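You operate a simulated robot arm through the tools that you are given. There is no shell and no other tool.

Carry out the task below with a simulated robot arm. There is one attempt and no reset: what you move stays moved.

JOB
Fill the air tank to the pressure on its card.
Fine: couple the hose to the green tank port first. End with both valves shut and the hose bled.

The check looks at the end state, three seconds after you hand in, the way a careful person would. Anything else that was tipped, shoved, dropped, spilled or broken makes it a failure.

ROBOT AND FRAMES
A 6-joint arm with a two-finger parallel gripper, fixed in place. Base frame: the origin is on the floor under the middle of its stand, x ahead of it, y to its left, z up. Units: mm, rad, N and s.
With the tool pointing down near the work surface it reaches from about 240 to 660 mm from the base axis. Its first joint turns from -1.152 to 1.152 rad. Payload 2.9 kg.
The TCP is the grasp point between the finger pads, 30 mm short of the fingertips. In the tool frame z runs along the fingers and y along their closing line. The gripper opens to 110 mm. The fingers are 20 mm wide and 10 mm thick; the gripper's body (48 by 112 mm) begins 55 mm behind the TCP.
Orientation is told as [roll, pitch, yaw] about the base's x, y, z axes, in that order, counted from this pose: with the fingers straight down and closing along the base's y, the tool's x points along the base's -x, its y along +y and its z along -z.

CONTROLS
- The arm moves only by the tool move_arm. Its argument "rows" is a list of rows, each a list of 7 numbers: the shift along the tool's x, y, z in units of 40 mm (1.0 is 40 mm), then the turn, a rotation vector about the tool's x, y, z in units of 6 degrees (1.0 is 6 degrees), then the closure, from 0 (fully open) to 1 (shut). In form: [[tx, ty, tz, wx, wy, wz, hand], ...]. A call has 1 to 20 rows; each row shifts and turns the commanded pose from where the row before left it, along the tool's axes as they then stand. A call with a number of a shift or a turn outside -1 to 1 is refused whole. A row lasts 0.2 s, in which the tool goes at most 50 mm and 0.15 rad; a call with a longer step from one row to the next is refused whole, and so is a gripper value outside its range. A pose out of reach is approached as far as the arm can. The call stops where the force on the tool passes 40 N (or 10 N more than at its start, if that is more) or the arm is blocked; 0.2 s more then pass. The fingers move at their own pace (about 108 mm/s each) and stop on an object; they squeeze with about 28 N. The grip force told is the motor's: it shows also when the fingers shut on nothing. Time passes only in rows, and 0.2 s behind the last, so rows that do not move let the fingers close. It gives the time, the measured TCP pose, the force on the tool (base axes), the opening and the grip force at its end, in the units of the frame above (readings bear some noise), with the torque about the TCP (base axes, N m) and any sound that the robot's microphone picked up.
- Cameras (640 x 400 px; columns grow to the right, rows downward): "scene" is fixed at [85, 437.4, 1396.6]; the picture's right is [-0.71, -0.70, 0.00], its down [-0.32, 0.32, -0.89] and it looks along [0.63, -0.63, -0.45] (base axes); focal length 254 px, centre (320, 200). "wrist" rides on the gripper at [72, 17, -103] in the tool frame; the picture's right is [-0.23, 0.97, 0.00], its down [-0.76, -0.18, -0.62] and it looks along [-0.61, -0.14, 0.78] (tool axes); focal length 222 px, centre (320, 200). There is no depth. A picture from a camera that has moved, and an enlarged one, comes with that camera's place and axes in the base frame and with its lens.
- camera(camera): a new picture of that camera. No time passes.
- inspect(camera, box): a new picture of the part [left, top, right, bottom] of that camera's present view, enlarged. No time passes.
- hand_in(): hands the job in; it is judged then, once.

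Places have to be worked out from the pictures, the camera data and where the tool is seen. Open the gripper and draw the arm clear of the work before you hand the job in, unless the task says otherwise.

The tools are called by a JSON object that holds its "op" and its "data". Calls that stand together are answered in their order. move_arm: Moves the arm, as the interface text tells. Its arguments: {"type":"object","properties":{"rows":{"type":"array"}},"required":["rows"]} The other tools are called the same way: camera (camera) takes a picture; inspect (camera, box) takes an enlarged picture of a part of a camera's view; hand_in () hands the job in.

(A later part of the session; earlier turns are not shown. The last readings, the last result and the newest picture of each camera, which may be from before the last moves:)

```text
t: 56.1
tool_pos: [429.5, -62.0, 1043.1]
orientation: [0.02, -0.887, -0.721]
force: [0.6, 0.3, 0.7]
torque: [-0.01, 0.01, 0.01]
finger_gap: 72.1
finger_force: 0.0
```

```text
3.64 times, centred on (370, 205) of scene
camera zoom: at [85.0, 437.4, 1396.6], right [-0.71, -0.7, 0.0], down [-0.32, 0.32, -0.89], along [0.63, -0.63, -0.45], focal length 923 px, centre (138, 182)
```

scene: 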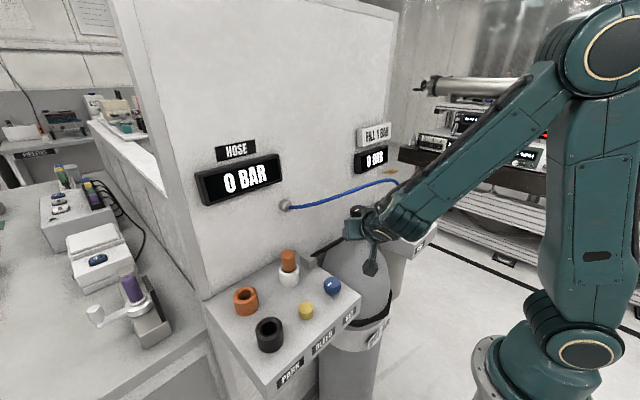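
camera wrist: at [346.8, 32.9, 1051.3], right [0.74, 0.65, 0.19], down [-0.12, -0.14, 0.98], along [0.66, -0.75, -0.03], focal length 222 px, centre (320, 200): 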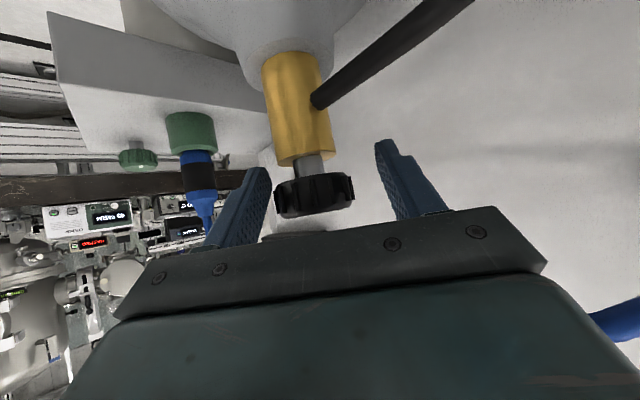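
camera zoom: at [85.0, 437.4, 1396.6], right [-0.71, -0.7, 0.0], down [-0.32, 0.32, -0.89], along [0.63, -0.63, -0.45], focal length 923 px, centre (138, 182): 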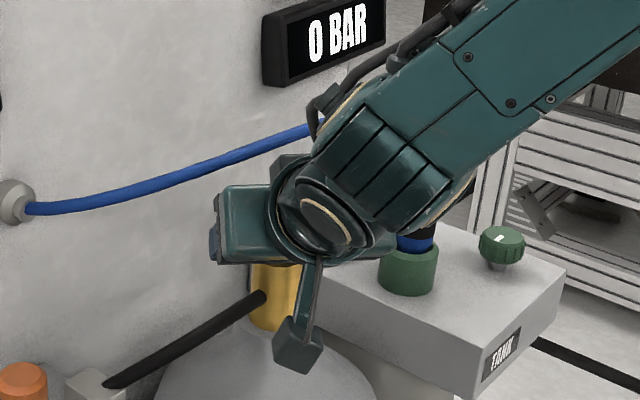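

The knob is about 17 mm further ahead and 4 mm to the side. I'll make that final approach and close on it, watching the side force for centring.

{"op": "move_arm", "data": {"rows": [[-0.125, -0.05, 0.172, 0, 0, 0, 0.345], [-0.125, -0.05, 0.172, 0, 0, 0, 0.345], [0, 0, 0, 0, 0, 0, 0.345]]}}

{"op": "camera", "data": {"camera": "wrist"}}

```text
t: 56.9
tool_pos: [440.2, -76.1, 1041.8]
orientation: [0.02, -0.886, -0.721]
force: [0.2, -0.7, 0.5]
torque: [-0.01, -0.02, 0.02]
finger_gap: 72.3
finger_force: 0.0
```

```text
taken
camera wrist: at [356.3, 18.7, 1050.5], right [0.74, 0.65, 0.19], down [-0.12, -0.14, 0.98], along [0.66, -0.75, -0.03], focal length 222 px, centre (320, 200)
```

wrist: 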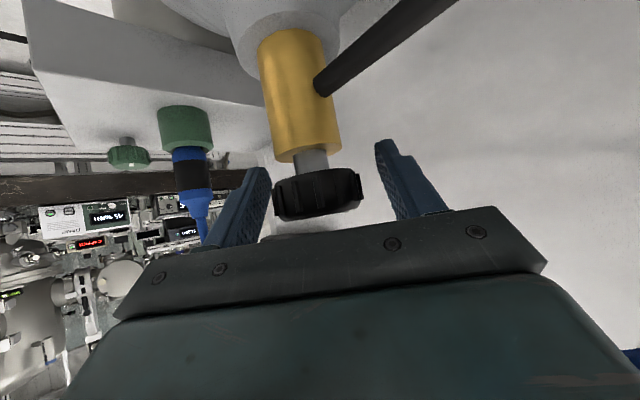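

The knob is nearly at the grasp point now. I'll make a last 3 mm adjustment, then close.

{"op": "move_arm", "data": {"rows": [[-0.086, -0.02, 0.026, 0, 0, 0, 0.345], [0, 0, 0, 0, 0, 0, 0.345], [0, 0, 0, 0, 0, 0, 1], [0, 0, 0, 0, 0, 0, 1], [0, 0, 0, 0, 0, 0, 1]]}}

{"op": "camera", "data": {"camera": "wrist"}}

```text
t: 58.1
tool_pos: [441.0, -80.1, 1043.4]
orientation: [0.014, -0.885, -0.721]
force: [-9.4, -13.1, 2.5]
torque: [-0.53, 0.98, 0.04]
finger_gap: 47.6
finger_force: 45.1
```

```text
taken
camera wrist: at [357.4, 15.0, 1052.5], right [0.74, 0.64, 0.18], down [-0.12, -0.14, 0.98], along [0.66, -0.75, -0.03], focal length 222 px, centre (320, 200)
```

wrist: 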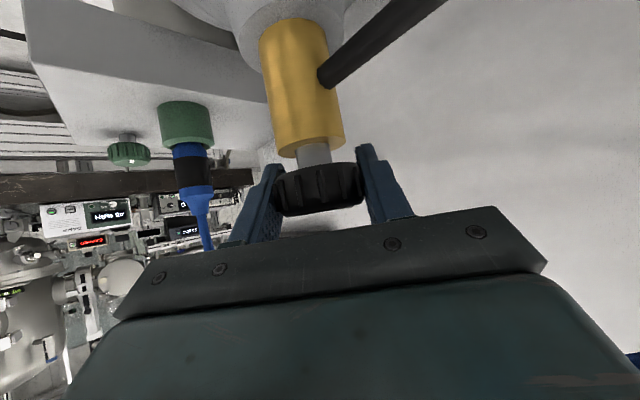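

The side force of about 16 N says the knob sits 1.4 mm toward the -y side of the tool. I'll centre on it and then turn the bottle knob counter-clockwise by about 18°, watching torque and the displays.

{"op": "move_arm", "data": {"rows": [[0, -0.035, 0, 0, 0, 0, 1], [0, 0, 0, -0.387, 0, -0.317, 1], [0, 0, 0, -0.387, 0, -0.317, 1], [0, 0, 0, -0.387, 0, -0.317, 1], [0, 0, 0, -0.387, 0, -0.317, 1], [0, 0, 0, -0.387, 0, -0.317, 1], [0, 0, 0, -0.387, 0, -0.317, 1], [0, 0, 0, 0, 0, 0, 1]]}}

{"op": "camera", "data": {"camera": "scene"}}

{"op": "camera", "data": {"camera": "wrist"}}

```text
t: 59.9
tool_pos: [440.3, -80.6, 1043.5]
orientation: [0.015, -0.891, -0.406]
force: [-30.3, -4.4, 11.7]
torque: [-0.37, 0.76, 0.02]
finger_gap: 47.6
finger_force: 44.8
```

```text
taken
```

scene: 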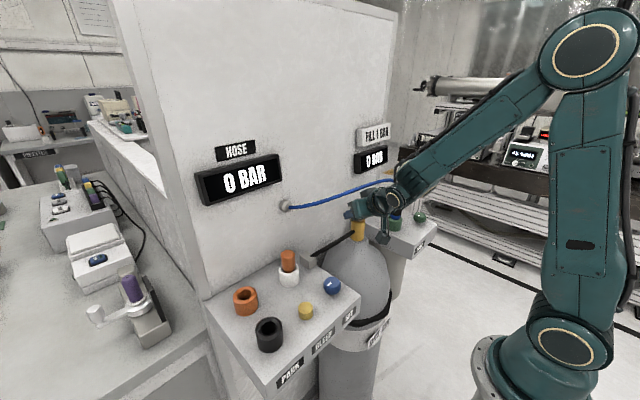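

```text
taken
camera wrist: at [332.2, -15.7, 1051.9], right [0.5, 0.84, 0.19], down [-0.08, -0.17, 0.98], along [0.86, -0.51, -0.02], focal length 222 px, centre (320, 200)
```

wrist: 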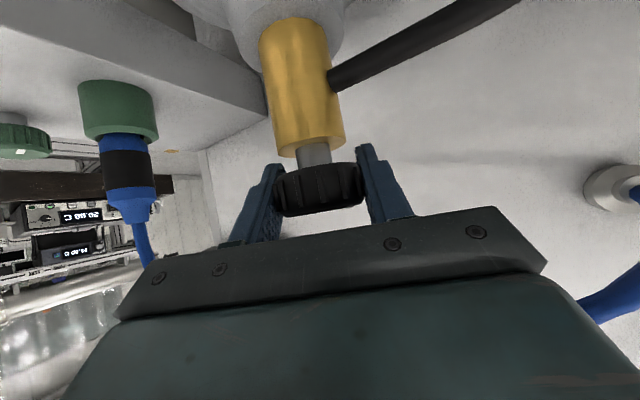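

The knob turned about 18° with the gripper, but an off-axis load of about 30 N built up. I'll shift the TCP to relieve it, then keep turning.

{"op": "move_arm", "data": {"rows": [[0.021, -0.036, -0.058, 0, 0, 0, 1], [0, 0, 0, 0, 0, 0, 1]]}}

{"op": "move_arm", "data": {"rows": [[0, 0, 0, -0.387, 0, -0.317, 1], [0, 0, 0, -0.387, 0, -0.317, 1], [0, 0, 0, -0.387, 0, -0.317, 1], [0, 0, 0, -0.387, 0, -0.317, 1], [0, 0, 0, -0.387, 0, -0.317, 1], [0, 0, 0, -0.387, 0, -0.317, 1], [0, 0, 0, 0, 0, 0, 1]]}}

{"op": "camera", "data": {"camera": "scene"}}

{"op": "camera", "data": {"camera": "wrist"}}

```text
t: 60.5
tool_pos: [440.1, -80.7, 1042.6]
orientation: [0.018, -0.89, -0.407]
force: [14.5, -15.4, -18.8]
torque: [-1.14, -0.06, 0.06]
finger_gap: 47.5
finger_force: 45.2
```

```text
t: 62.1
tool_pos: [440.9, -79.4, 1044.5]
orientation: [0.014, -0.892, -0.089]
force: [10.3, -4.0, -5.9]
torque: [-0.5, 0.68, 0.07]
finger_gap: 47.3
finger_force: 45.1
```

```text
taken
```

scene: 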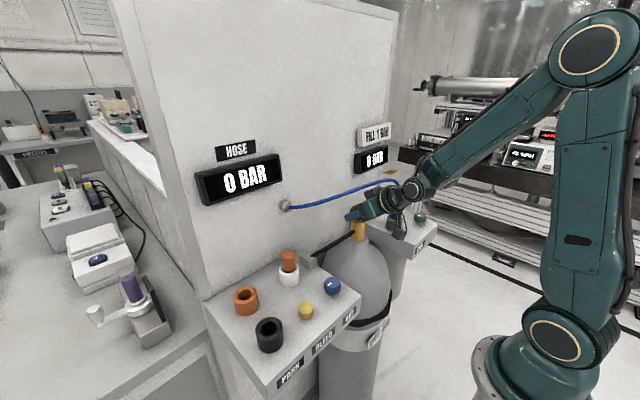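

```text
taken
camera wrist: at [316.4, -52.7, 1051.8], right [0.22, 0.96, 0.19], down [-0.02, -0.19, 0.98], along [0.98, -0.22, -0.02], focal length 222 px, centre (320, 200)
```

wrist: 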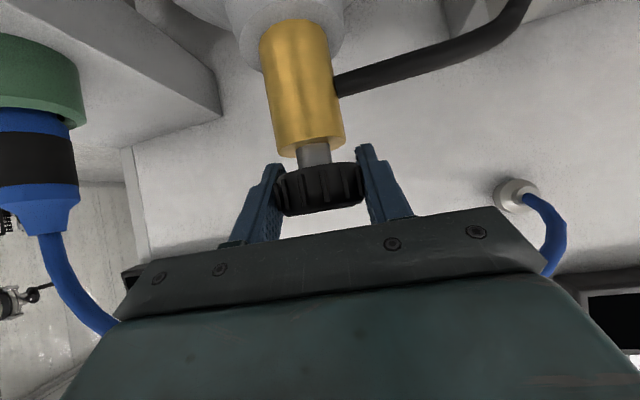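

No pressure yet, which is expected while SET is at zero, and the knob moves with the fingers. I'll turn another 15°, then let go to check the pointer.

{"op": "move_arm", "data": {"rows": [[0, 0, 0, -0.387, 0, -0.317, 1], [0, 0, 0, -0.387, 0, -0.317, 1], [0, 0, 0, -0.387, 0, -0.317, 1], [0, 0, 0, -0.387, 0, -0.317, 1], [0, 0, 0, -0.387, 0, -0.317, 1], [0, 0, 0, 0, 0, 0, 1]]}}

{"op": "camera", "data": {"camera": "scene"}}

{"op": "camera", "data": {"camera": "wrist"}}

```text
t: 63.5
tool_pos: [440.4, -80.1, 1043.7]
orientation: [0.012, -0.896, 0.174]
force: [6.1, 0.3, -4.8]
torque: [-0.19, 0.44, 0.08]
finger_gap: 47.3
finger_force: 45.2
```

```text
taken
```

scene: 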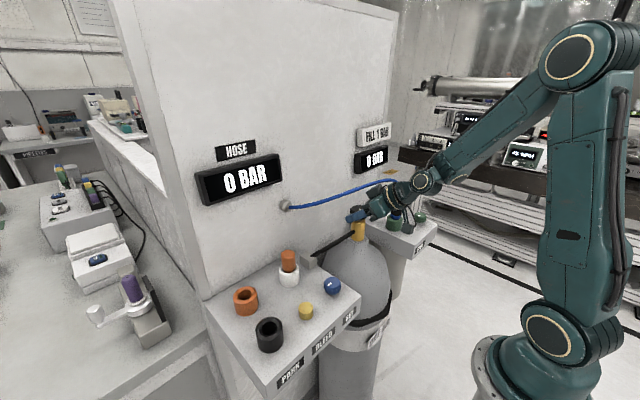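

```text
taken
camera wrist: at [313.7, -85.9, 1051.7], right [-0.04, 0.98, 0.19], down [0.02, -0.18, 0.98], along [1.0, 0.04, -0.02], focal length 222 px, centre (320, 200)
```

wrist: 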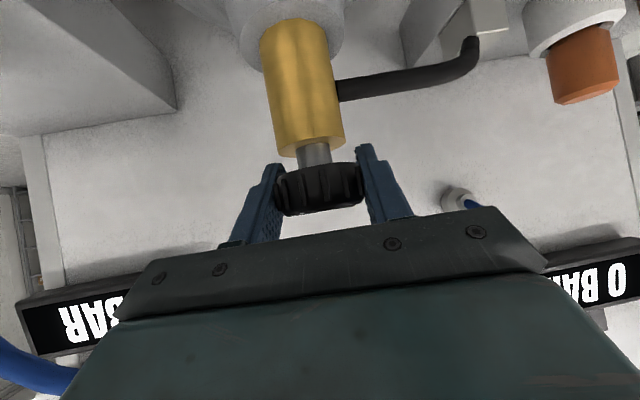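

The knob has turned 51° with no end stop so far. I'll open the fingers, swing back to the entry yaw without touching the knob, and back out the way I came in.

{"op": "move_arm", "data": {"rows": [[0, 0, 0, 0, 0, 0, 0.3], [0, 0, 0, 0, 0, 0, 0.3], [0, 0, 0, 0.664, 0, 0.538, 0.3], [0, 0, 0, 0.664, 0, 0.538, 0.3], [0, 0, 0, 0.664, 0, 0.538, 0.3], [0, 0, 0, 0.664, 0, 0.538, 0.3], [0, 0, 0, 0.664, 0, 0.538, 0.3], [0, 0, 0, 0.664, 0, 0.538, 0.3], [0, 0, 0, 0.664, 0, 0.538, 0.3], [0, 0, 0, 0.664, 0, 0.538, 0.3], [0, 0, 0, 0.664, 0, 0.538, 0.3], [0, 0, 0, 0.664, 0, 0.538, 0.3], [0, 0, 0, 0, 0, 0, 0.3]]}}

{"op": "camera", "data": {"camera": "wrist"}}

{"op": "inspect", "data": {"camera": "scene", "box": [320, 150, 420, 260]}}

```text
t: 66.3
tool_pos: [440.0, -79.7, 1044.6]
orientation: [0.017, -0.888, -0.725]
force: [-0.3, 0.1, 0.2]
torque: [-0.04, 0.0, -0.01]
finger_gap: 76.9
finger_force: 0.0
```

```text
taken
camera wrist: at [356.8, 16.0, 1053.4], right [0.74, 0.64, 0.19], down [-0.12, -0.14, 0.98], along [0.66, -0.75, -0.02], focal length 222 px, centre (320, 200)
```

wrist: 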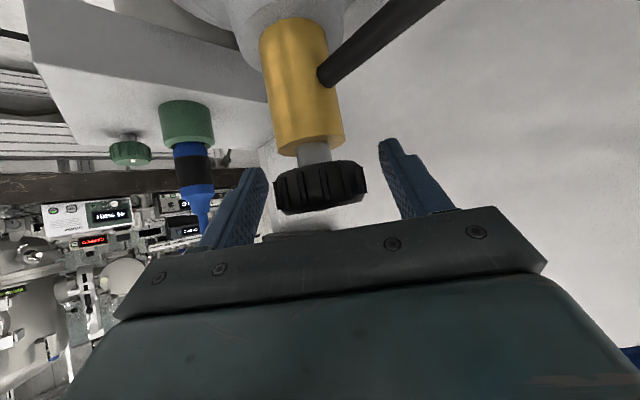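

```text
3.64 times, centred on (370, 205) of scene
camera zoom: at [85.0, 437.4, 1396.6], right [-0.71, -0.7, 0.0], down [-0.32, 0.32, -0.89], along [0.63, -0.63, -0.45], focal length 923 px, centre (138, 182)
```

zoom: 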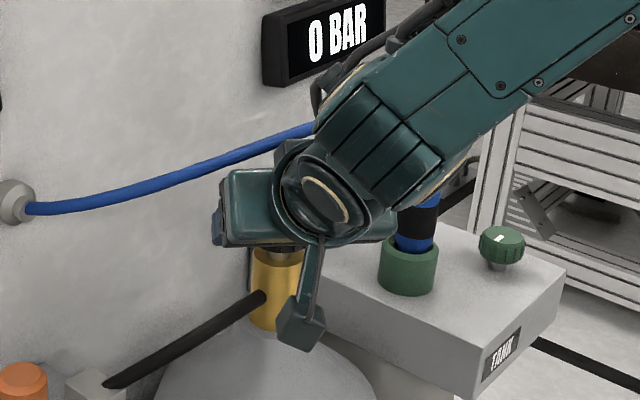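

I'm back at the stroke start with the knob centred between the fingers. While I'm here I'll do a second counter-clockwise stroke so the valve is properly open, watching for an end stop.

{"op": "move_arm", "data": {"rows": [[0, 0, 0, 0, 0, 0, 1], [0, 0, 0, 0, 0, 0, 1], [0, 0, 0, 0, 0, 0, 1], [0, 0, 0, -0.518, 0, -0.42, 1], [0, 0, 0, -0.518, 0, -0.42, 1], [0, 0, 0, -0.518, 0, -0.42, 1], [0, 0, 0, -0.518, 0, -0.42, 1], [0, 0, 0, -0.518, 0, -0.42, 1], [0, 0, 0, -0.518, 0, -0.42, 1], [0, 0, 0, 0, 0, 0, 1]]}}

{"op": "camera", "data": {"camera": "scene"}}

```text
t: 68.5
tool_pos: [439.5, -80.1, 1043.5]
orientation: [0.016, -0.891, -0.304]
force: [0.7, -2.2, 5.9]
torque: [-0.22, 0.84, 0.03]
finger_gap: 47.7
finger_force: 44.9
```

```text
taken
```

scene: 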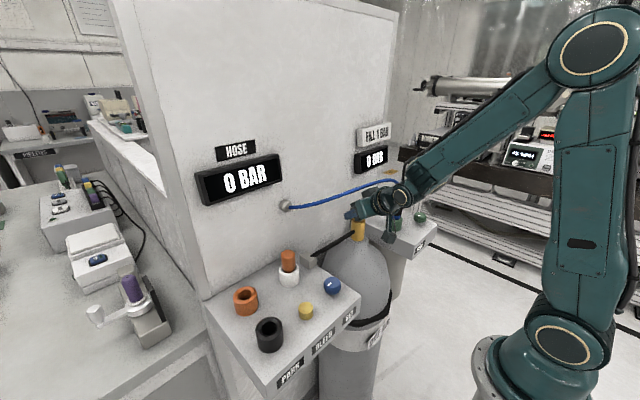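

It turns smoothly with low force. I'll finish this stroke.

{"op": "move_arm", "data": {"rows": [[0, 0, 0, -0.518, 0, -0.42, 1], [0, 0, 0, -0.518, 0, -0.42, 1], [0, 0, 0, -0.518, 0, -0.42, 1], [0, 0, 0, -0.518, 0, -0.42, 1], [0, 0, 0, -0.518, 0, -0.42, 1], [0, 0, 0, -0.518, 0, -0.42, 1], [0, 0, 0, -0.518, 0, -0.42, 1], [0, 0, 0, 0, 0, 0, 1]]}}

{"op": "camera", "data": {"camera": "scene"}}

```text
t: 70.3
tool_pos: [438.8, -79.7, 1044.3]
orientation: [0.012, -0.896, 0.186]
force: [-1.0, -0.7, -0.6]
torque: [-0.67, -0.08, -0.67]
finger_gap: 47.0
finger_force: 45.3
```

```text
taken
```

scene: 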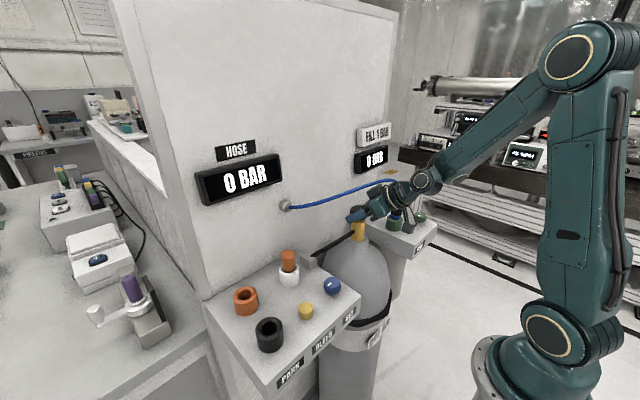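

The torque rose to -0.67 N·m, so the bottle valve has reached its open stop at roughly 90°. I'll release, swing back and withdraw along the entry path.

{"op": "move_arm", "data": {"rows": [[0, 0, 0, 0, 0, 0, 0.3], [0, 0, 0, 0, 0, 0, 0.3], [0, 0, 0, 0.664, 0, 0.538, 0.3], [0, 0, 0, 0.664, 0, 0.538, 0.3], [0, 0, 0, 0.664, 0, 0.538, 0.3], [0, 0, 0, 0.664, 0, 0.538, 0.3], [0, 0, 0, 0.664, 0, 0.538, 0.3], [0, 0, 0, 0.664, 0, 0.538, 0.3], [0, 0, 0, 0.664, 0, 0.538, 0.3], [0, 0, 0, 0.664, 0, 0.538, 0.3], [0, 0, 0, 0.664, 0, 0.538, 0.3], [0, 0, 0, 0.664, 0, 0.538, 0.3], [0.38, 0, -0.464, 0, 0, 0, 0.3], [0.38, 0, -0.464, 0, 0, 0, 0.3], [0.38, 0, -0.464, 0, 0, 0, 0.3], [0.25, 0, -0.309, 0, 0, 0, 0.3], [0, 0, 0, 0, 0, 0, 0.3]]}}

{"op": "camera", "data": {"camera": "wrist"}}

{"op": "camera", "data": {"camera": "scene"}}

```text
t: 73.9
tool_pos: [372.2, -22.9, 1043.6]
orientation: [0.017, -0.886, -0.712]
force: [-0.2, 1.1, 0.0]
torque: [0.0, 0.01, 0.01]
finger_gap: 77.0
finger_force: 0.0
```

```text
taken
camera wrist: at [287.0, 71.2, 1053.4], right [0.73, 0.65, 0.19], down [-0.12, -0.14, 0.98], along [0.67, -0.74, -0.02], focal length 222 px, centre (320, 200)
```

wrist: 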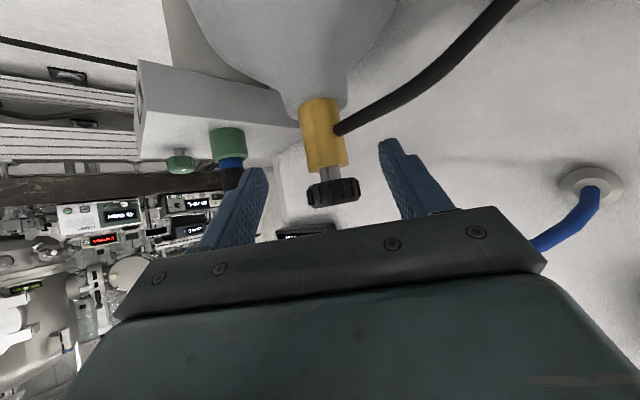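

```text
taken
```

scene: 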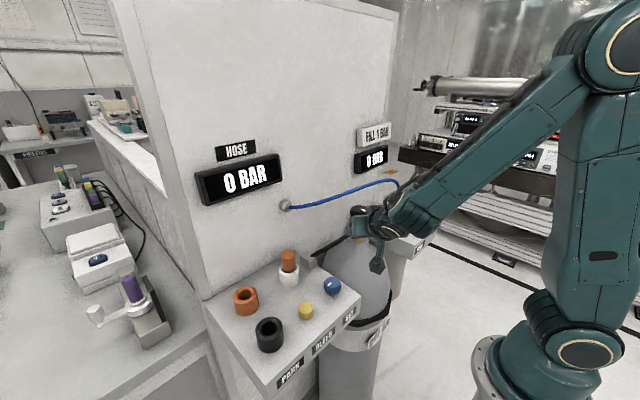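

Clear of the knob. I'll raise, bring the gripper upright with zero yaw, and head above the SET knob.

{"op": "move_arm", "data": {"rows": [[-0.5805, 0, -0.4748, 0, 0, 0, 0.3], [-0.5805, 0, -0.4748, 0, 0, 0, 0.3], [-0.5805, 0, -0.4748, 0, 0, 0, 0.3], [-0.5805, 0, -0.4748, 0, 0, 0, 0.3], [-0.5805, 0, -0.4748, 0, 0, 0, 0.3], [0, 0, 0, 0, 1, 0, 0.3], [0, 0, 0, 0, 1, 0, 0.3], [0, 0, 0, 0, 1, 0, 0.3], [0, 0, 0, 0, 1, 0, 0.3], [0, 0, 0, 0, 1, 0, 0.3], [0, 0, 0, 0, 1, 0, 0.3], [0, 0, 0, 0, 1, 0, 0.3], [0, 0, 0, 0, 1, 0, 0.3], [0, 0, 0, 0, 0.46, 0, 0.3], [0, 0, 0, 0, 0, 0, 0.3]]}}

{"op": "inspect", "data": {"camera": "scene", "box": [300, 130, 440, 260]}}

```text
t: 77.1
tool_pos: [371.2, -24.0, 1193.8]
orientation: [0.01, 0.0, -0.698]
force: [-0.2, 0.4, -0.2]
torque: [0.0, -0.02, 0.02]
finger_gap: 77.0
finger_force: 0.0
```

```text
3.08 times, centred on (370, 195) of scene
camera zoom: at [85.0, 437.4, 1396.6], right [-0.71, -0.7, 0.0], down [-0.32, 0.32, -0.89], along [0.63, -0.63, -0.45], focal length 781 px, centre (166, 215)
```

zoom: 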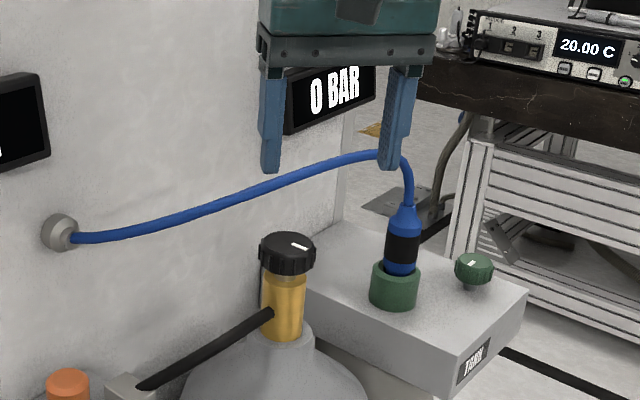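

The bottle knob's pointer now faces -x, a quarter turn counter-clockwise, so that valve is open. I'll straighten the yaw and move above the SET knob to look at it.

{"op": "move_arm", "data": {"rows": [[0, 0, 0, 0, 0, -1, 0.3], [0, 0, 0, 0, 0, -1, 0.3], [0, 0, 0, 0, 0, -1, 0.3], [0, 0, 0, 0, 0, -1, 0.3], [0, 0, 0, 0, 0, -1, 0.3], [0, 0, 0, 0, 0, -1, 0.3], [0, 0, 0, 0, 0, -0.667, 0.3], [-0.025, 0.79, 0.4, 0, 0, 0, 0.3], [-0.025, 0.79, 0.4, 0, 0, 0, 0.3], [-0.025, 0.79, 0.4, 0, 0, 0, 0.3], [-0.025, 0.79, 0.4, 0, 0, 0, 0.3], [0, 0, 0, 0, 0, 0, 0.3]]}}

{"op": "camera", "data": {"camera": "wrist"}}

{"op": "inspect", "data": {"camera": "wrist", "box": [240, 60, 400, 180]}}

{"op": "camera", "data": {"camera": "scene"}}

```text
t: 79.7
tool_pos: [376.6, 102.4, 1131.4]
orientation: [0.007, -0.008, -0.001]
force: [-0.5, 0.6, -0.3]
torque: [-0.01, -0.03, -0.03]
finger_gap: 77.2
finger_force: 0.0
```

```text
taken
camera wrist: at [304.0, 120.0, 1233.9], right [0.23, 0.97, 0.01], down [0.76, -0.18, 0.63], along [0.61, -0.14, -0.78], focal length 222 px, centre (320, 200)
```

wrist: 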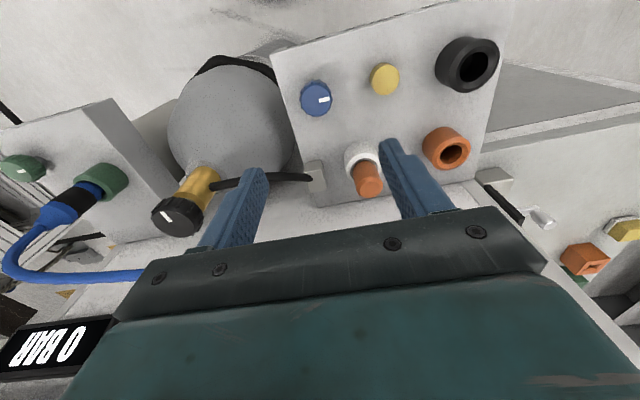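

```text
3.33 times, centred on (320, 120) of wrist
camera zoom: at [304.0, 120.0, 1233.9], right [0.23, 0.97, 0.01], down [0.76, -0.18, 0.63], along [0.61, -0.14, -0.78], focal length 740 px, centre (320, 467)
```

zoom: 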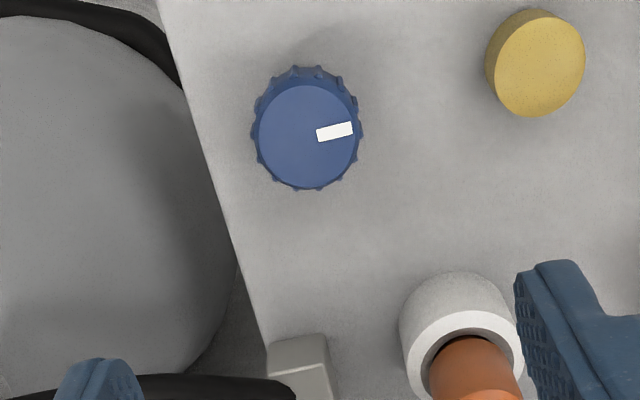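

```text
taken
```

scene: 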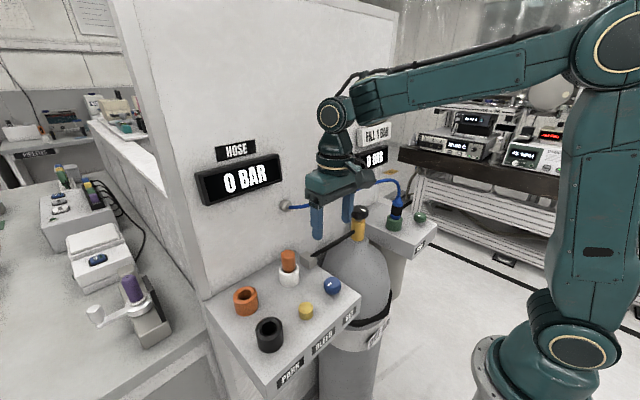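

The SET knob is at about (374, 100) with its top at z≈957, pointer toward +y. I'll descend around it from above.

{"op": "move_arm", "data": {"rows": [[0.015, -0.012, 0.8, 0, 0, 0, 0.35], [0.015, -0.012, 0.8, 0, 0, 0, 0.35], [0.015, -0.012, 0.8, 0, 0, 0, 0.35], [0.015, -0.012, 0.8, 0, 0, 0, 0.35], [0, -0.012, 0.4, 0, 0, 0, 0.35], [0, 0, 0.3, 0, 0, 0, 0.35], [0, 0, 0, 0, 0, 0, 0.35]]}}

{"op": "camera", "data": {"camera": "wrist"}}

{"op": "camera", "data": {"camera": "scene"}}

```text
t: 81.3
tool_pos: [373.6, 101.1, 975.0]
orientation: [0.008, -0.01, 0.001]
force: [0.0, 1.4, -0.4]
torque: [-0.01, -0.02, 0.0]
finger_gap: 71.5
finger_force: 0.1
```

```text
taken
camera wrist: at [301.9, 118.4, 1077.9], right [0.23, 0.97, 0.01], down [0.76, -0.18, 0.63], along [0.61, -0.14, -0.78], focal length 222 px, centre (320, 200)
```

wrist: 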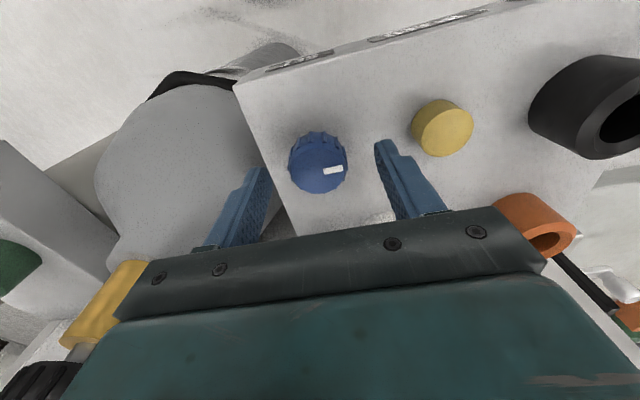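

```text
taken
```

scene: 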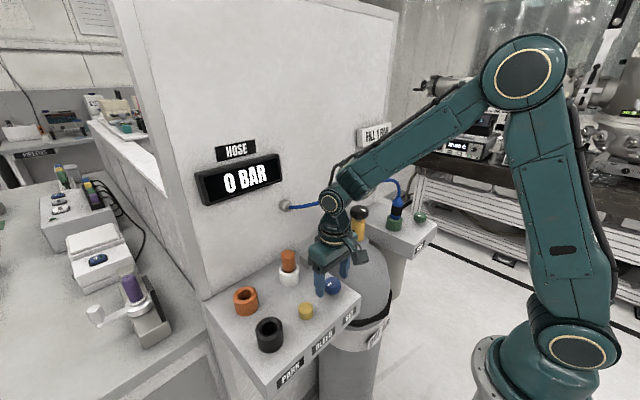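

The knob is centred between the fingers. I'll lower the last 15 mm and close on it.

{"op": "move_arm", "data": {"rows": [[0.02, 0.01, 0.19, 0, 0, 0, 0.35], [0.02, 0.01, 0.19, 0, 0, 0, 0.35], [0, 0, 0, 0, 0, 0, 0.35], [0, 0, 0, 0, 0, 0, 1], [0, 0, 0, 0, 0, 0, 1], [0, 0, 0, 0, 0, 0, 1]]}}

{"op": "camera", "data": {"camera": "wrist"}}

```text
t: 82.7
tool_pos: [373.8, 99.5, 960.9]
orientation: [0.003, -0.009, -0.004]
force: [1.9, -25.0, 0.4]
torque: [-0.28, -0.1, -0.06]
finger_gap: 37.8
finger_force: 44.9
```

```text
taken
camera wrist: at [300.8, 117.8, 1062.6], right [0.23, 0.97, 0.0], down [0.76, -0.18, 0.63], along [0.61, -0.14, -0.78], focal length 222 px, centre (320, 200)
```

wrist: 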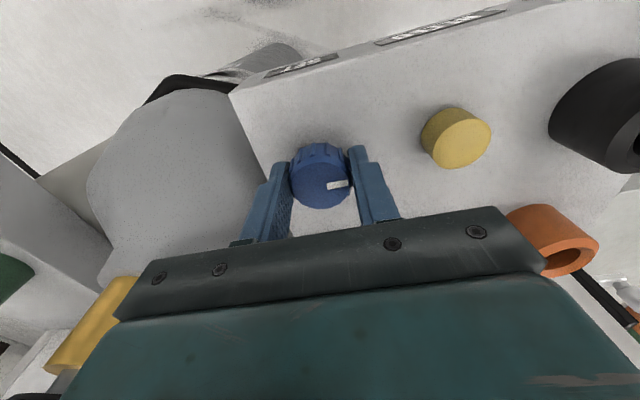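

A -25 N side force means the knob is about 2 mm toward -y. I'll centre on it, then test a small clockwise turn while watching the torque and the hose display.

{"op": "move_arm", "data": {"rows": [[0, -0.055, 0, 0, 0, 0, 1], [0, 0, 0, 0, 0, 0, 1], [0, 0, 0, 0, 0, 0.5, 1], [0, 0, 0, 0, 0, 0.5, 1], [0, 0, 0, 0, 0, 0.5, 1], [0, 0, 0, 0, 0, 0.5, 1], [0, 0, 0, 0, 0, 0, 1]]}}

{"op": "camera", "data": {"camera": "scene"}}

{"op": "inspect", "data": {"camera": "wrist", "box": [260, 120, 380, 220]}}

```text
t: 84.3
tool_pos: [373.2, 100.2, 960.1]
orientation: [0.009, -0.005, -0.21]
force: [3.2, -10.2, 2.7]
torque: [-1.24, -0.27, 0.79]
finger_gap: 37.4
finger_force: 44.9
```

```text
taken
```

scene: 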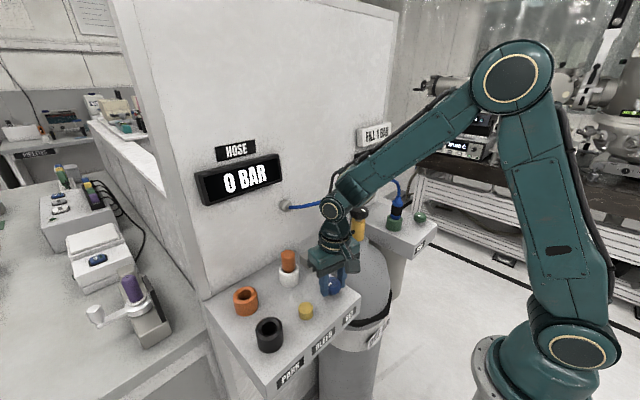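

```text
4.00 times, centred on (320, 170) of wrist
camera zoom: at [305.8, 132.0, 1062.8], right [0.43, 0.91, 0.01], down [0.7, -0.34, 0.63], along [0.57, -0.26, -0.78], focal length 888 px, centre (320, 320)
```

zoom: 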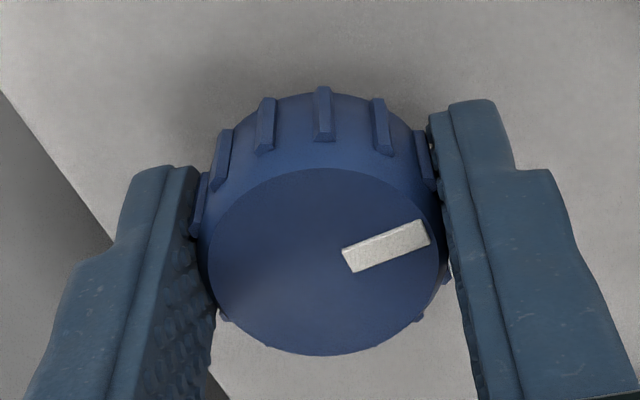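

Clockwise hits a stop (+0.79 N·m, fingers slipping), so zero is at this end and counter-clockwise must increase. I'll turn counter-clockwise 24° in small steps.

{"op": "move_arm", "data": {"rows": [[0, 0, 0, 0, 0, -0.5, 1], [0, 0, 0, 0, 0, -0.5, 1], [0, 0, 0, 0, 0, -0.5, 1], [0, 0, 0, 0, 0, -0.5, 1], [0, 0, 0, 0, 0, -0.5, 1], [0, 0, 0, 0, 0, -0.5, 1], [0, 0, 0, 0, 0, -0.5, 1], [0, 0, 0, 0, 0, -0.5, 1], [0, 0, 0, 0, 0, 0, 1], [0, 0, 0, 0, 0, 0, 1]]}}

{"op": "camera", "data": {"camera": "scene"}}

{"op": "inspect", "data": {"camera": "wrist", "box": [260, 120, 380, 220]}}

```text
t: 86.5
tool_pos: [371.6, 99.9, 960.6]
orientation: [0.005, -0.01, 0.208]
force: [-0.1, -14.5, 28.5]
torque: [-0.87, 0.6, -0.01]
finger_gap: 37.3
finger_force: 45.0
```

```text
taken
```

scene: 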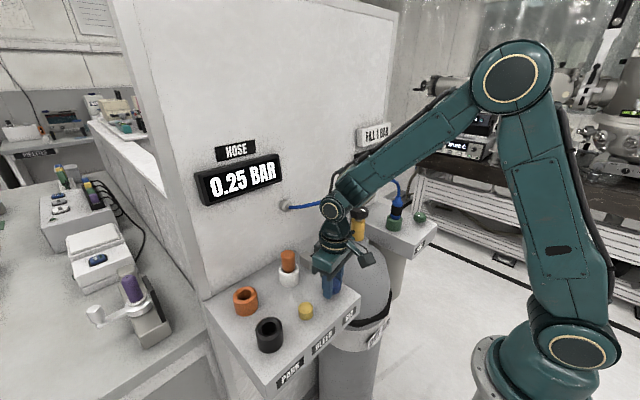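

```text
4.00 times, centred on (320, 170) of wrist
camera zoom: at [298.7, 101.2, 1062.4], right [0.02, 1.0, 0.01], down [0.78, -0.02, 0.63], along [0.63, -0.01, -0.78], focal length 888 px, centre (320, 320)
```

zoom: 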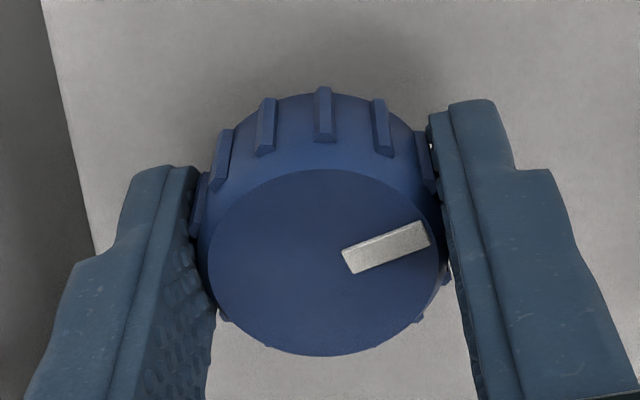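

The hose now reads 0.25 BAR after 24°, so counter-clockwise raises it and the hose holds pressure. I'll ease the vertical load slightly and turn another 36°.

{"op": "move_arm", "data": {"rows": [[0, -0.02, -0.04, 0, 0, 0, 1], [0, 0, 0, 0, 0, -0.5, 1], [0, 0, 0, 0, 0, -0.5, 1], [0, 0, 0, 0, 0, -0.5, 1], [0, 0, 0, 0, 0, -0.5, 1], [0, 0, 0, 0, 0, -0.5, 1], [0, 0, 0, 0, 0, -0.5, 1], [0, 0, 0, 0, 0, -0.5, 1], [0, 0, 0, 0, 0, -0.5, 1], [0, 0, 0, 0, 0, -0.5, 1], [0, 0, 0, 0, 0, -0.5, 1], [0, 0, 0, 0, 0, -0.5, 1], [0, 0, 0, 0, 0, -0.5, 1], [0, 0, 0, 0, 0, 0, 1], [0, 0, 0, 0, 0, 0, 1]]}}

{"op": "camera", "data": {"camera": "scene"}}

{"op": "inspect", "data": {"camera": "wrist", "box": [260, 120, 380, 220]}}

```text
t: 88.1
tool_pos: [373.3, 99.2, 960.0]
orientation: [0.002, -0.011, 0.508]
force: [6.7, 0.8, -7.2]
torque: [-0.38, 0.17, 0.0]
finger_gap: 37.3
finger_force: 45.0
stopped in row 7: the force on the tool passed its limit at 42 N (the readings are from after the stop); the commanded pose is now the measured one
```

```text
taken
```

scene: 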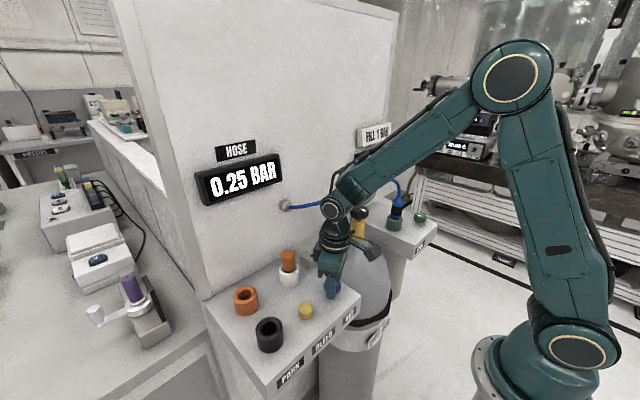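

```text
4.00 times, centred on (320, 170) of wrist
camera zoom: at [301.9, 78.6, 1062.5], right [-0.28, 0.96, 0.0], down [0.75, 0.21, 0.63], along [0.61, 0.18, -0.78], focal length 888 px, centre (320, 320)
```

zoom: 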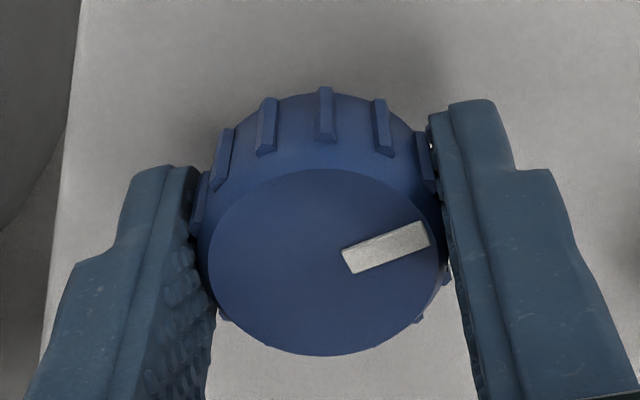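

The knob is at about 41° and the display still shows 0.25, so it reads in coarse steps. The stop was only off-axis friction and the load is now low, so I'll continue counter-clockwise.

{"op": "move_arm", "data": {"rows": [[0, 0, 0, 0, 0, -0.5, 1], [0, 0, 0, 0, 0, -0.5, 1], [0, 0, 0, 0, 0, -0.5, 1], [0, 0, 0, 0, 0, -0.5, 1], [0, 0, 0, 0, 0, -0.5, 1], [0, 0, 0, 0, 0, -0.5, 1], [0, 0, 0, 0, 0, -0.5, 1], [0, 0, 0, 0, 0, -0.5, 1], [0, 0, 0, 0, 0, 0, 1], [0, 0, 0, 0, 0, 0, 1]]}}

{"op": "inspect", "data": {"camera": "scene", "box": [190, 120, 400, 230]}}

{"op": "inspect", "data": {"camera": "wrist", "box": [260, 120, 380, 220]}}

```text
t: 90.3
tool_pos: [372.4, 96.6, 960.3]
orientation: [-0.005, -0.01, 0.927]
force: [27.5, -16.7, -18.8]
torque: [0.73, 0.64, -0.07]
finger_gap: 37.2
finger_force: 45.0
```

```text
3.05 times, centred on (295, 175) of scene
camera zoom: at [86.0, 437.0, 1396.6], right [-0.71, -0.7, 0.0], down [-0.32, 0.32, -0.89], along [0.63, -0.63, -0.45], focal length 774 px, centre (396, 276)
```

zoom: 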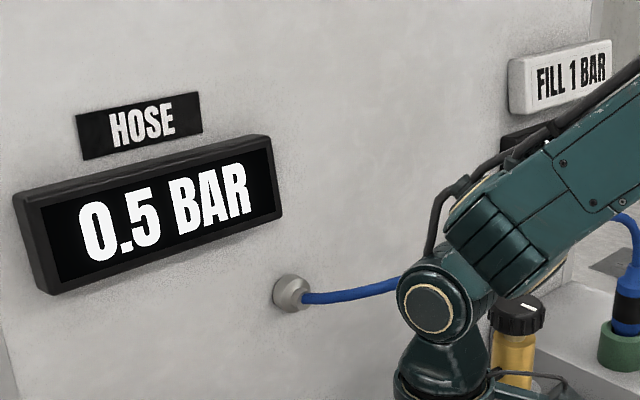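

```text
4.00 times, centred on (320, 170) of wrist
camera zoom: at [316.6, 50.9, 1062.5], right [-0.64, 0.77, 0.0], down [0.59, 0.5, 0.63], along [0.49, 0.4, -0.78], focal length 888 px, centre (320, 320)
```

zoom: 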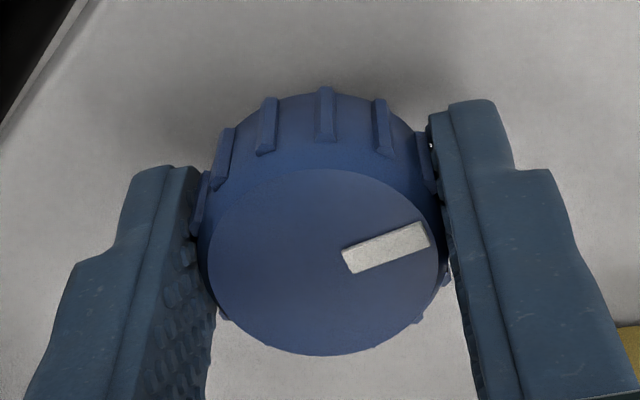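

The hose reads 0.5 BAR with the knob at about 65°, so the display moves in quarter-bar steps. I'll open, swing the gripper back for a fresh stroke and re-centre on the knob.

{"op": "move_arm", "data": {"rows": [[0, 0, 0, 0, 0, 0, 0.45], [0, 0, 0, 0, 0, 0, 0.45], [0, 0, 0, 0, 0, 0.973, 0.45], [0, 0, 0, 0, 0, 0.973, 0.45], [0, 0, 0, 0, 0, 0.973, 0.45], [0, 0, 0, 0, 0, 0.973, 0.45], [0, 0, 0, 0, 0, 0.973, 0.45], [0, 0, 0, 0, 0, 0.973, 0.45], [0, 0, 0, 0, 0, 0.973, 0.45], [0, 0, 0, 0, 0, 0.973, 0.45], [0, 0, 0, 0, 0, 0.973, 0.45], [0, 0, 0, 0, 0, 0.973, 0.45], [0, 0, 0, 0, 0, 0.973, 0.45], [0, 0, 0, 0, 0, 0.973, 0.45], [0, 0, 0, 0, 0, 0.973, 0.45], [0, 0, 0, 0, 0, 0.973, 0.45], [0, 0, 0, 0, 0, 0.973, 0.45], [-0.0385, -0.025, 0, 0, 0, 0, 0.45], [0, 0, 0, 0, 0, 0, 0.45]]}}

{"op": "camera", "data": {"camera": "wrist"}}

{"op": "camera", "data": {"camera": "scene"}}

```text
t: 94.3
tool_pos: [373.1, 97.1, 961.1]
orientation: [0.009, -0.001, -0.602]
force: [0.2, -0.2, -0.3]
torque: [0.01, 0.02, 0.01]
finger_gap: 60.4
finger_force: 0.0
```

```text
taken
camera wrist: at [323.2, 152.6, 1063.8], right [0.74, 0.67, 0.01], down [0.52, -0.58, 0.62], along [0.43, -0.46, -0.78], focal length 222 px, centre (320, 200)
```

wrist: 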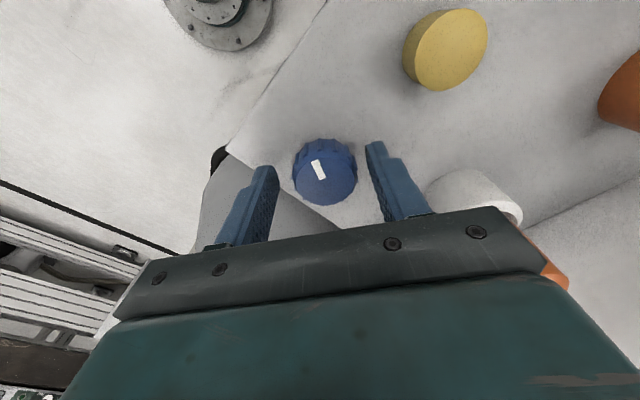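

```text
taken
```

scene: 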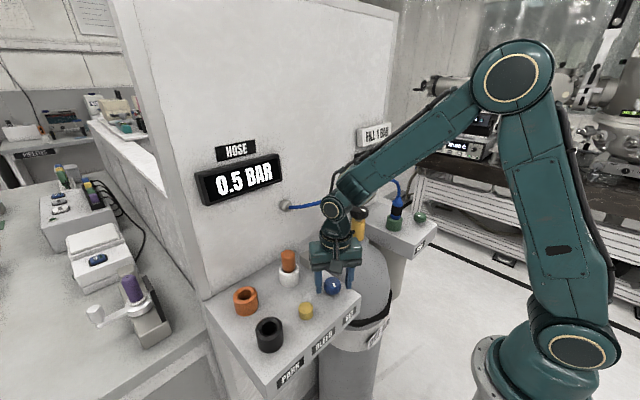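

The knob is centred between the fingers and the hose holds at 0.5 BAR. I'll grip and turn another 30° counter-clockwise.

{"op": "move_arm", "data": {"rows": [[0, 0, 0, 0, 0, 0, 1], [0, 0, 0, 0, 0, 0, 1], [0, 0, 0, 0, 0, 0, 1], [0, 0, 0, 0, 0, -0.5, 1], [0, 0, 0, 0, 0, -0.5, 1], [0, 0, 0, 0, 0, -0.5, 1], [0, 0, 0, 0, 0, -0.5, 1], [0, 0, 0, 0, 0, -0.5, 1], [0, 0, 0, 0, 0, -0.5, 1], [0, 0, 0, 0, 0, -0.5, 1], [0, 0, 0, 0, 0, -0.5, 1], [0, 0, 0, 0, 0, -0.5, 1], [0, 0, 0, 0, 0, -0.5, 1], [0, 0, 0, 0, 0, 0, 1], [0, 0, 0, 0, 0, 0, 1]]}}

{"op": "inspect", "data": {"camera": "scene", "box": [190, 120, 400, 230]}}

{"op": "inspect", "data": {"camera": "wrist", "box": [260, 120, 380, 220]}}

```text
t: 97.5
tool_pos: [374.9, 100.2, 962.0]
orientation: [0.015, -0.011, -0.072]
force: [14.8, 35.3, -2.9]
torque: [-0.35, 0.16, 0.03]
finger_gap: 37.1
finger_force: 45.3
```

```text
3.05 times, centred on (295, 175) of scene
camera zoom: at [85.4, 438.4, 1396.2], right [-0.71, -0.7, 0.0], down [-0.32, 0.32, -0.89], along [0.63, -0.63, -0.45], focal length 774 px, centre (396, 276)
```

zoom: 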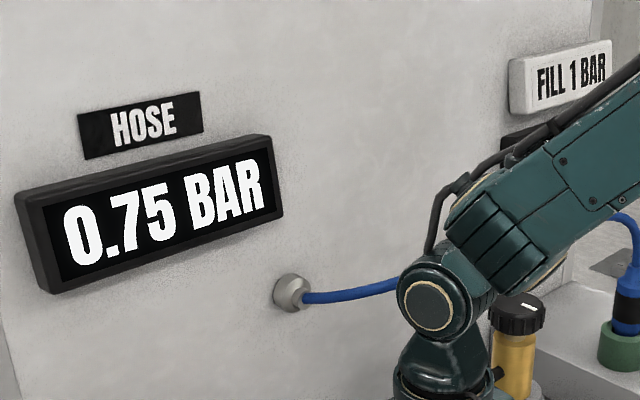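

```text
4.00 times, centred on (320, 170) of wrist
camera zoom: at [303.5, 121.3, 1063.5], right [0.3, 0.96, 0.02], down [0.74, -0.24, 0.63], along [0.6, -0.17, -0.78], focal length 888 px, centre (320, 320)
```

zoom: 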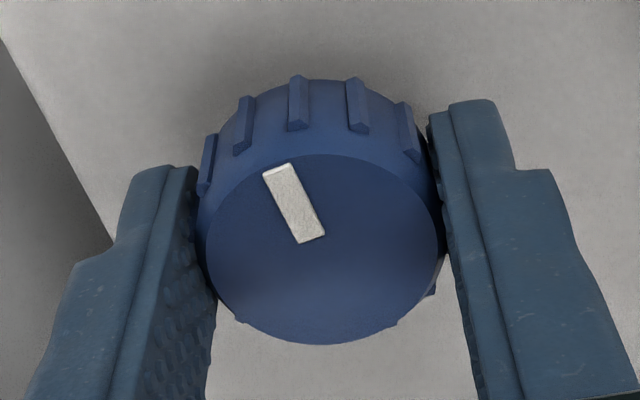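

0.75 BAR at about 95°. The load pattern says the knob axis is roughly 6 mm nearer the base than my TCP, so I'll open, shift to (367, 100), regrip and turn a little further.

{"op": "move_arm", "data": {"rows": [[0, 0, 0, 0, 0, 0, 0.5], [0, 0, 0, 0, 0, 0, 0.5], [0.15, 0.06, 0, 0, 0, 0, 0.5], [0, 0, 0, 0, 0, 0, 0.5], [0, 0, 0, 0, 0, 0, 1], [0, 0, 0, 0, 0, 0, 1], [0, 0, 0, 0, 0, 0, 1]]}}

{"op": "inspect", "data": {"camera": "wrist", "box": [260, 120, 380, 220]}}

```text
t: 99.1
tool_pos: [368.0, 100.3, 961.0]
orientation: [0.007, -0.004, -0.077]
force: [-1.1, 5.0, -5.3]
torque: [-0.5, -0.39, 0.03]
finger_gap: 37.5
finger_force: 45.1
```

```text
4.00 times, centred on (320, 170) of wrist
camera zoom: at [296.8, 123.0, 1063.0], right [0.3, 0.95, 0.01], down [0.74, -0.24, 0.63], along [0.6, -0.18, -0.78], focal length 888 px, centre (320, 320)
```

zoom: 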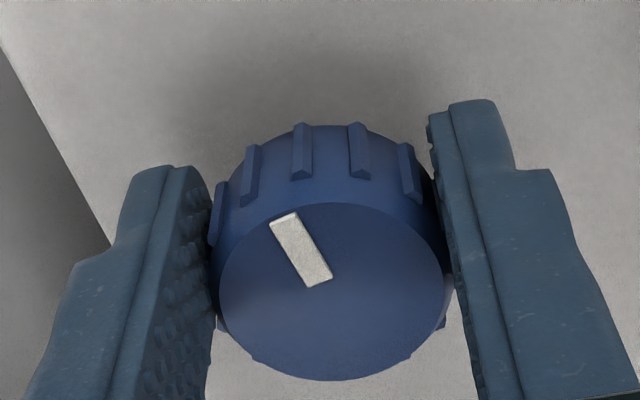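

Loads are small now. I'll turn 12° more and read the display.

{"op": "move_arm", "data": {"rows": [[0, 0, 0, 0, 0, -0.5, 1], [0, 0, 0, 0, 0, -0.5, 1], [0, 0, 0, 0, 0, -0.5, 1], [0, 0, 0, 0, 0, -0.5, 1], [0, 0, 0, 0, 0, 0, 1], [0, 0, 0, 0, 0, 0, 1], [0, 0, 0, 0, 0, 0, 1]]}}

{"op": "inspect", "data": {"camera": "scene", "box": [190, 120, 400, 230]}}

```text
t: 100.7
tool_pos: [366.8, 98.7, 960.3]
orientation: [0.004, -0.007, 0.13]
force: [-0.9, -19.2, 3.6]
torque: [-0.57, 1.16, -0.11]
finger_gap: 37.3
finger_force: 44.7
```

```text
3.05 times, centred on (295, 175) of scene
camera zoom: at [85.0, 436.9, 1396.7], right [-0.71, -0.7, 0.0], down [-0.32, 0.32, -0.89], along [0.63, -0.63, -0.45], focal length 774 px, centre (396, 276)
```

zoom: 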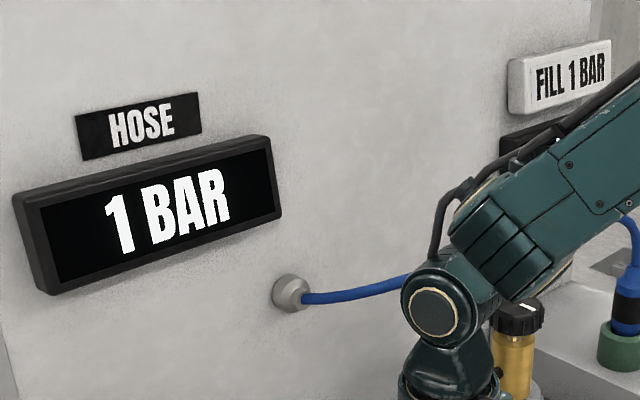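

1 BAR shows at about 107°, but with quarter-bar display steps the true value could be 0.9. I'll step back a few degrees to find where it flips between 0.75 and 1, which fixes the scale.

{"op": "move_arm", "data": {"rows": [[0, 0, 0, 0, 0, 0.25, 1], [0, 0, 0, 0, 0, 0.25, 1], [0, 0, 0, 0, 0, 0, 1], [0, 0, 0, 0, 0, 0, 1], [0, 0, 0, 0, 0, 0, 1]]}}

{"op": "inspect", "data": {"camera": "scene", "box": [190, 120, 400, 230]}}

{"op": "inspect", "data": {"camera": "wrist", "box": [260, 120, 380, 220]}}

```text
t: 101.9
tool_pos: [367.5, 99.2, 960.3]
orientation: [0.004, -0.006, 0.078]
force: [-9.4, -17.7, 12.2]
torque: [-0.72, 0.08, -0.11]
finger_gap: 37.1
finger_force: 44.9
```

```text
3.05 times, centred on (295, 175) of scene
camera zoom: at [84.6, 436.9, 1396.8], right [-0.71, -0.7, 0.0], down [-0.32, 0.32, -0.89], along [0.63, -0.63, -0.45], focal length 774 px, centre (396, 276)
```

zoom: 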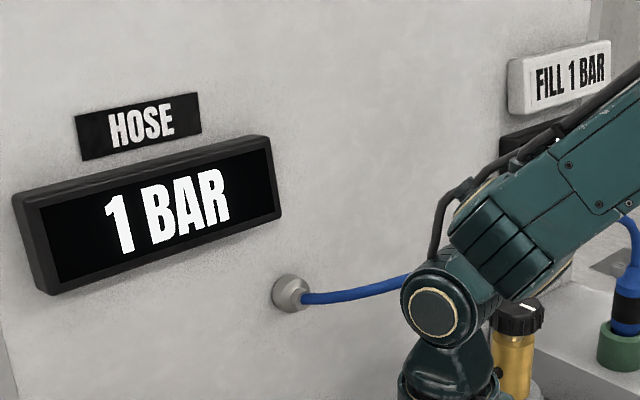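

```text
4.00 times, centred on (320, 170) of wrist
camera zoom: at [294.1, 110.8, 1062.8], right [0.15, 0.99, 0.01], down [0.77, -0.12, 0.63], along [0.62, -0.09, -0.78], focal length 888 px, centre (320, 320)
```

zoom: 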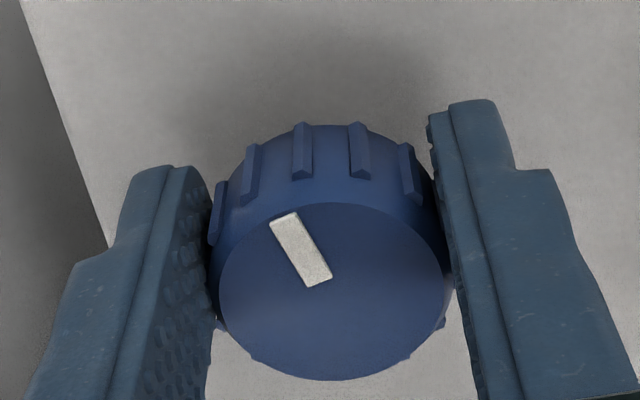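

Still 1 BAR. I'll go back another 3° to see whether it drops.

{"op": "move_arm", "data": {"rows": [[0, 0, 0, 0, 0, 0.25, 1], [0, 0, 0, 0, 0, 0.25, 1], [0, 0, 0, 0, 0, 0, 1], [0, 0, 0, 0, 0, 0, 1], [0, 0, 0, 0, 0, 0, 1]]}}

{"op": "inspect", "data": {"camera": "scene", "box": [190, 120, 400, 230]}}

```text
t: 103.1
tool_pos: [367.7, 100.2, 961.5]
orientation: [0.005, -0.007, 0.028]
force: [-13.0, -14.2, 11.5]
torque: [-0.75, -0.45, -0.16]
finger_gap: 37.1
finger_force: 45.3
```

```text
3.05 times, centred on (295, 175) of scene
camera zoom: at [84.5, 437.0, 1396.7], right [-0.71, -0.7, 0.0], down [-0.32, 0.32, -0.89], along [0.63, -0.63, -0.45], focal length 774 px, centre (396, 276)
```

zoom: 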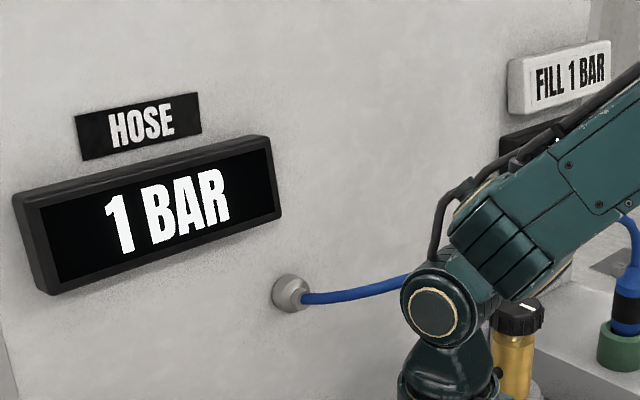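

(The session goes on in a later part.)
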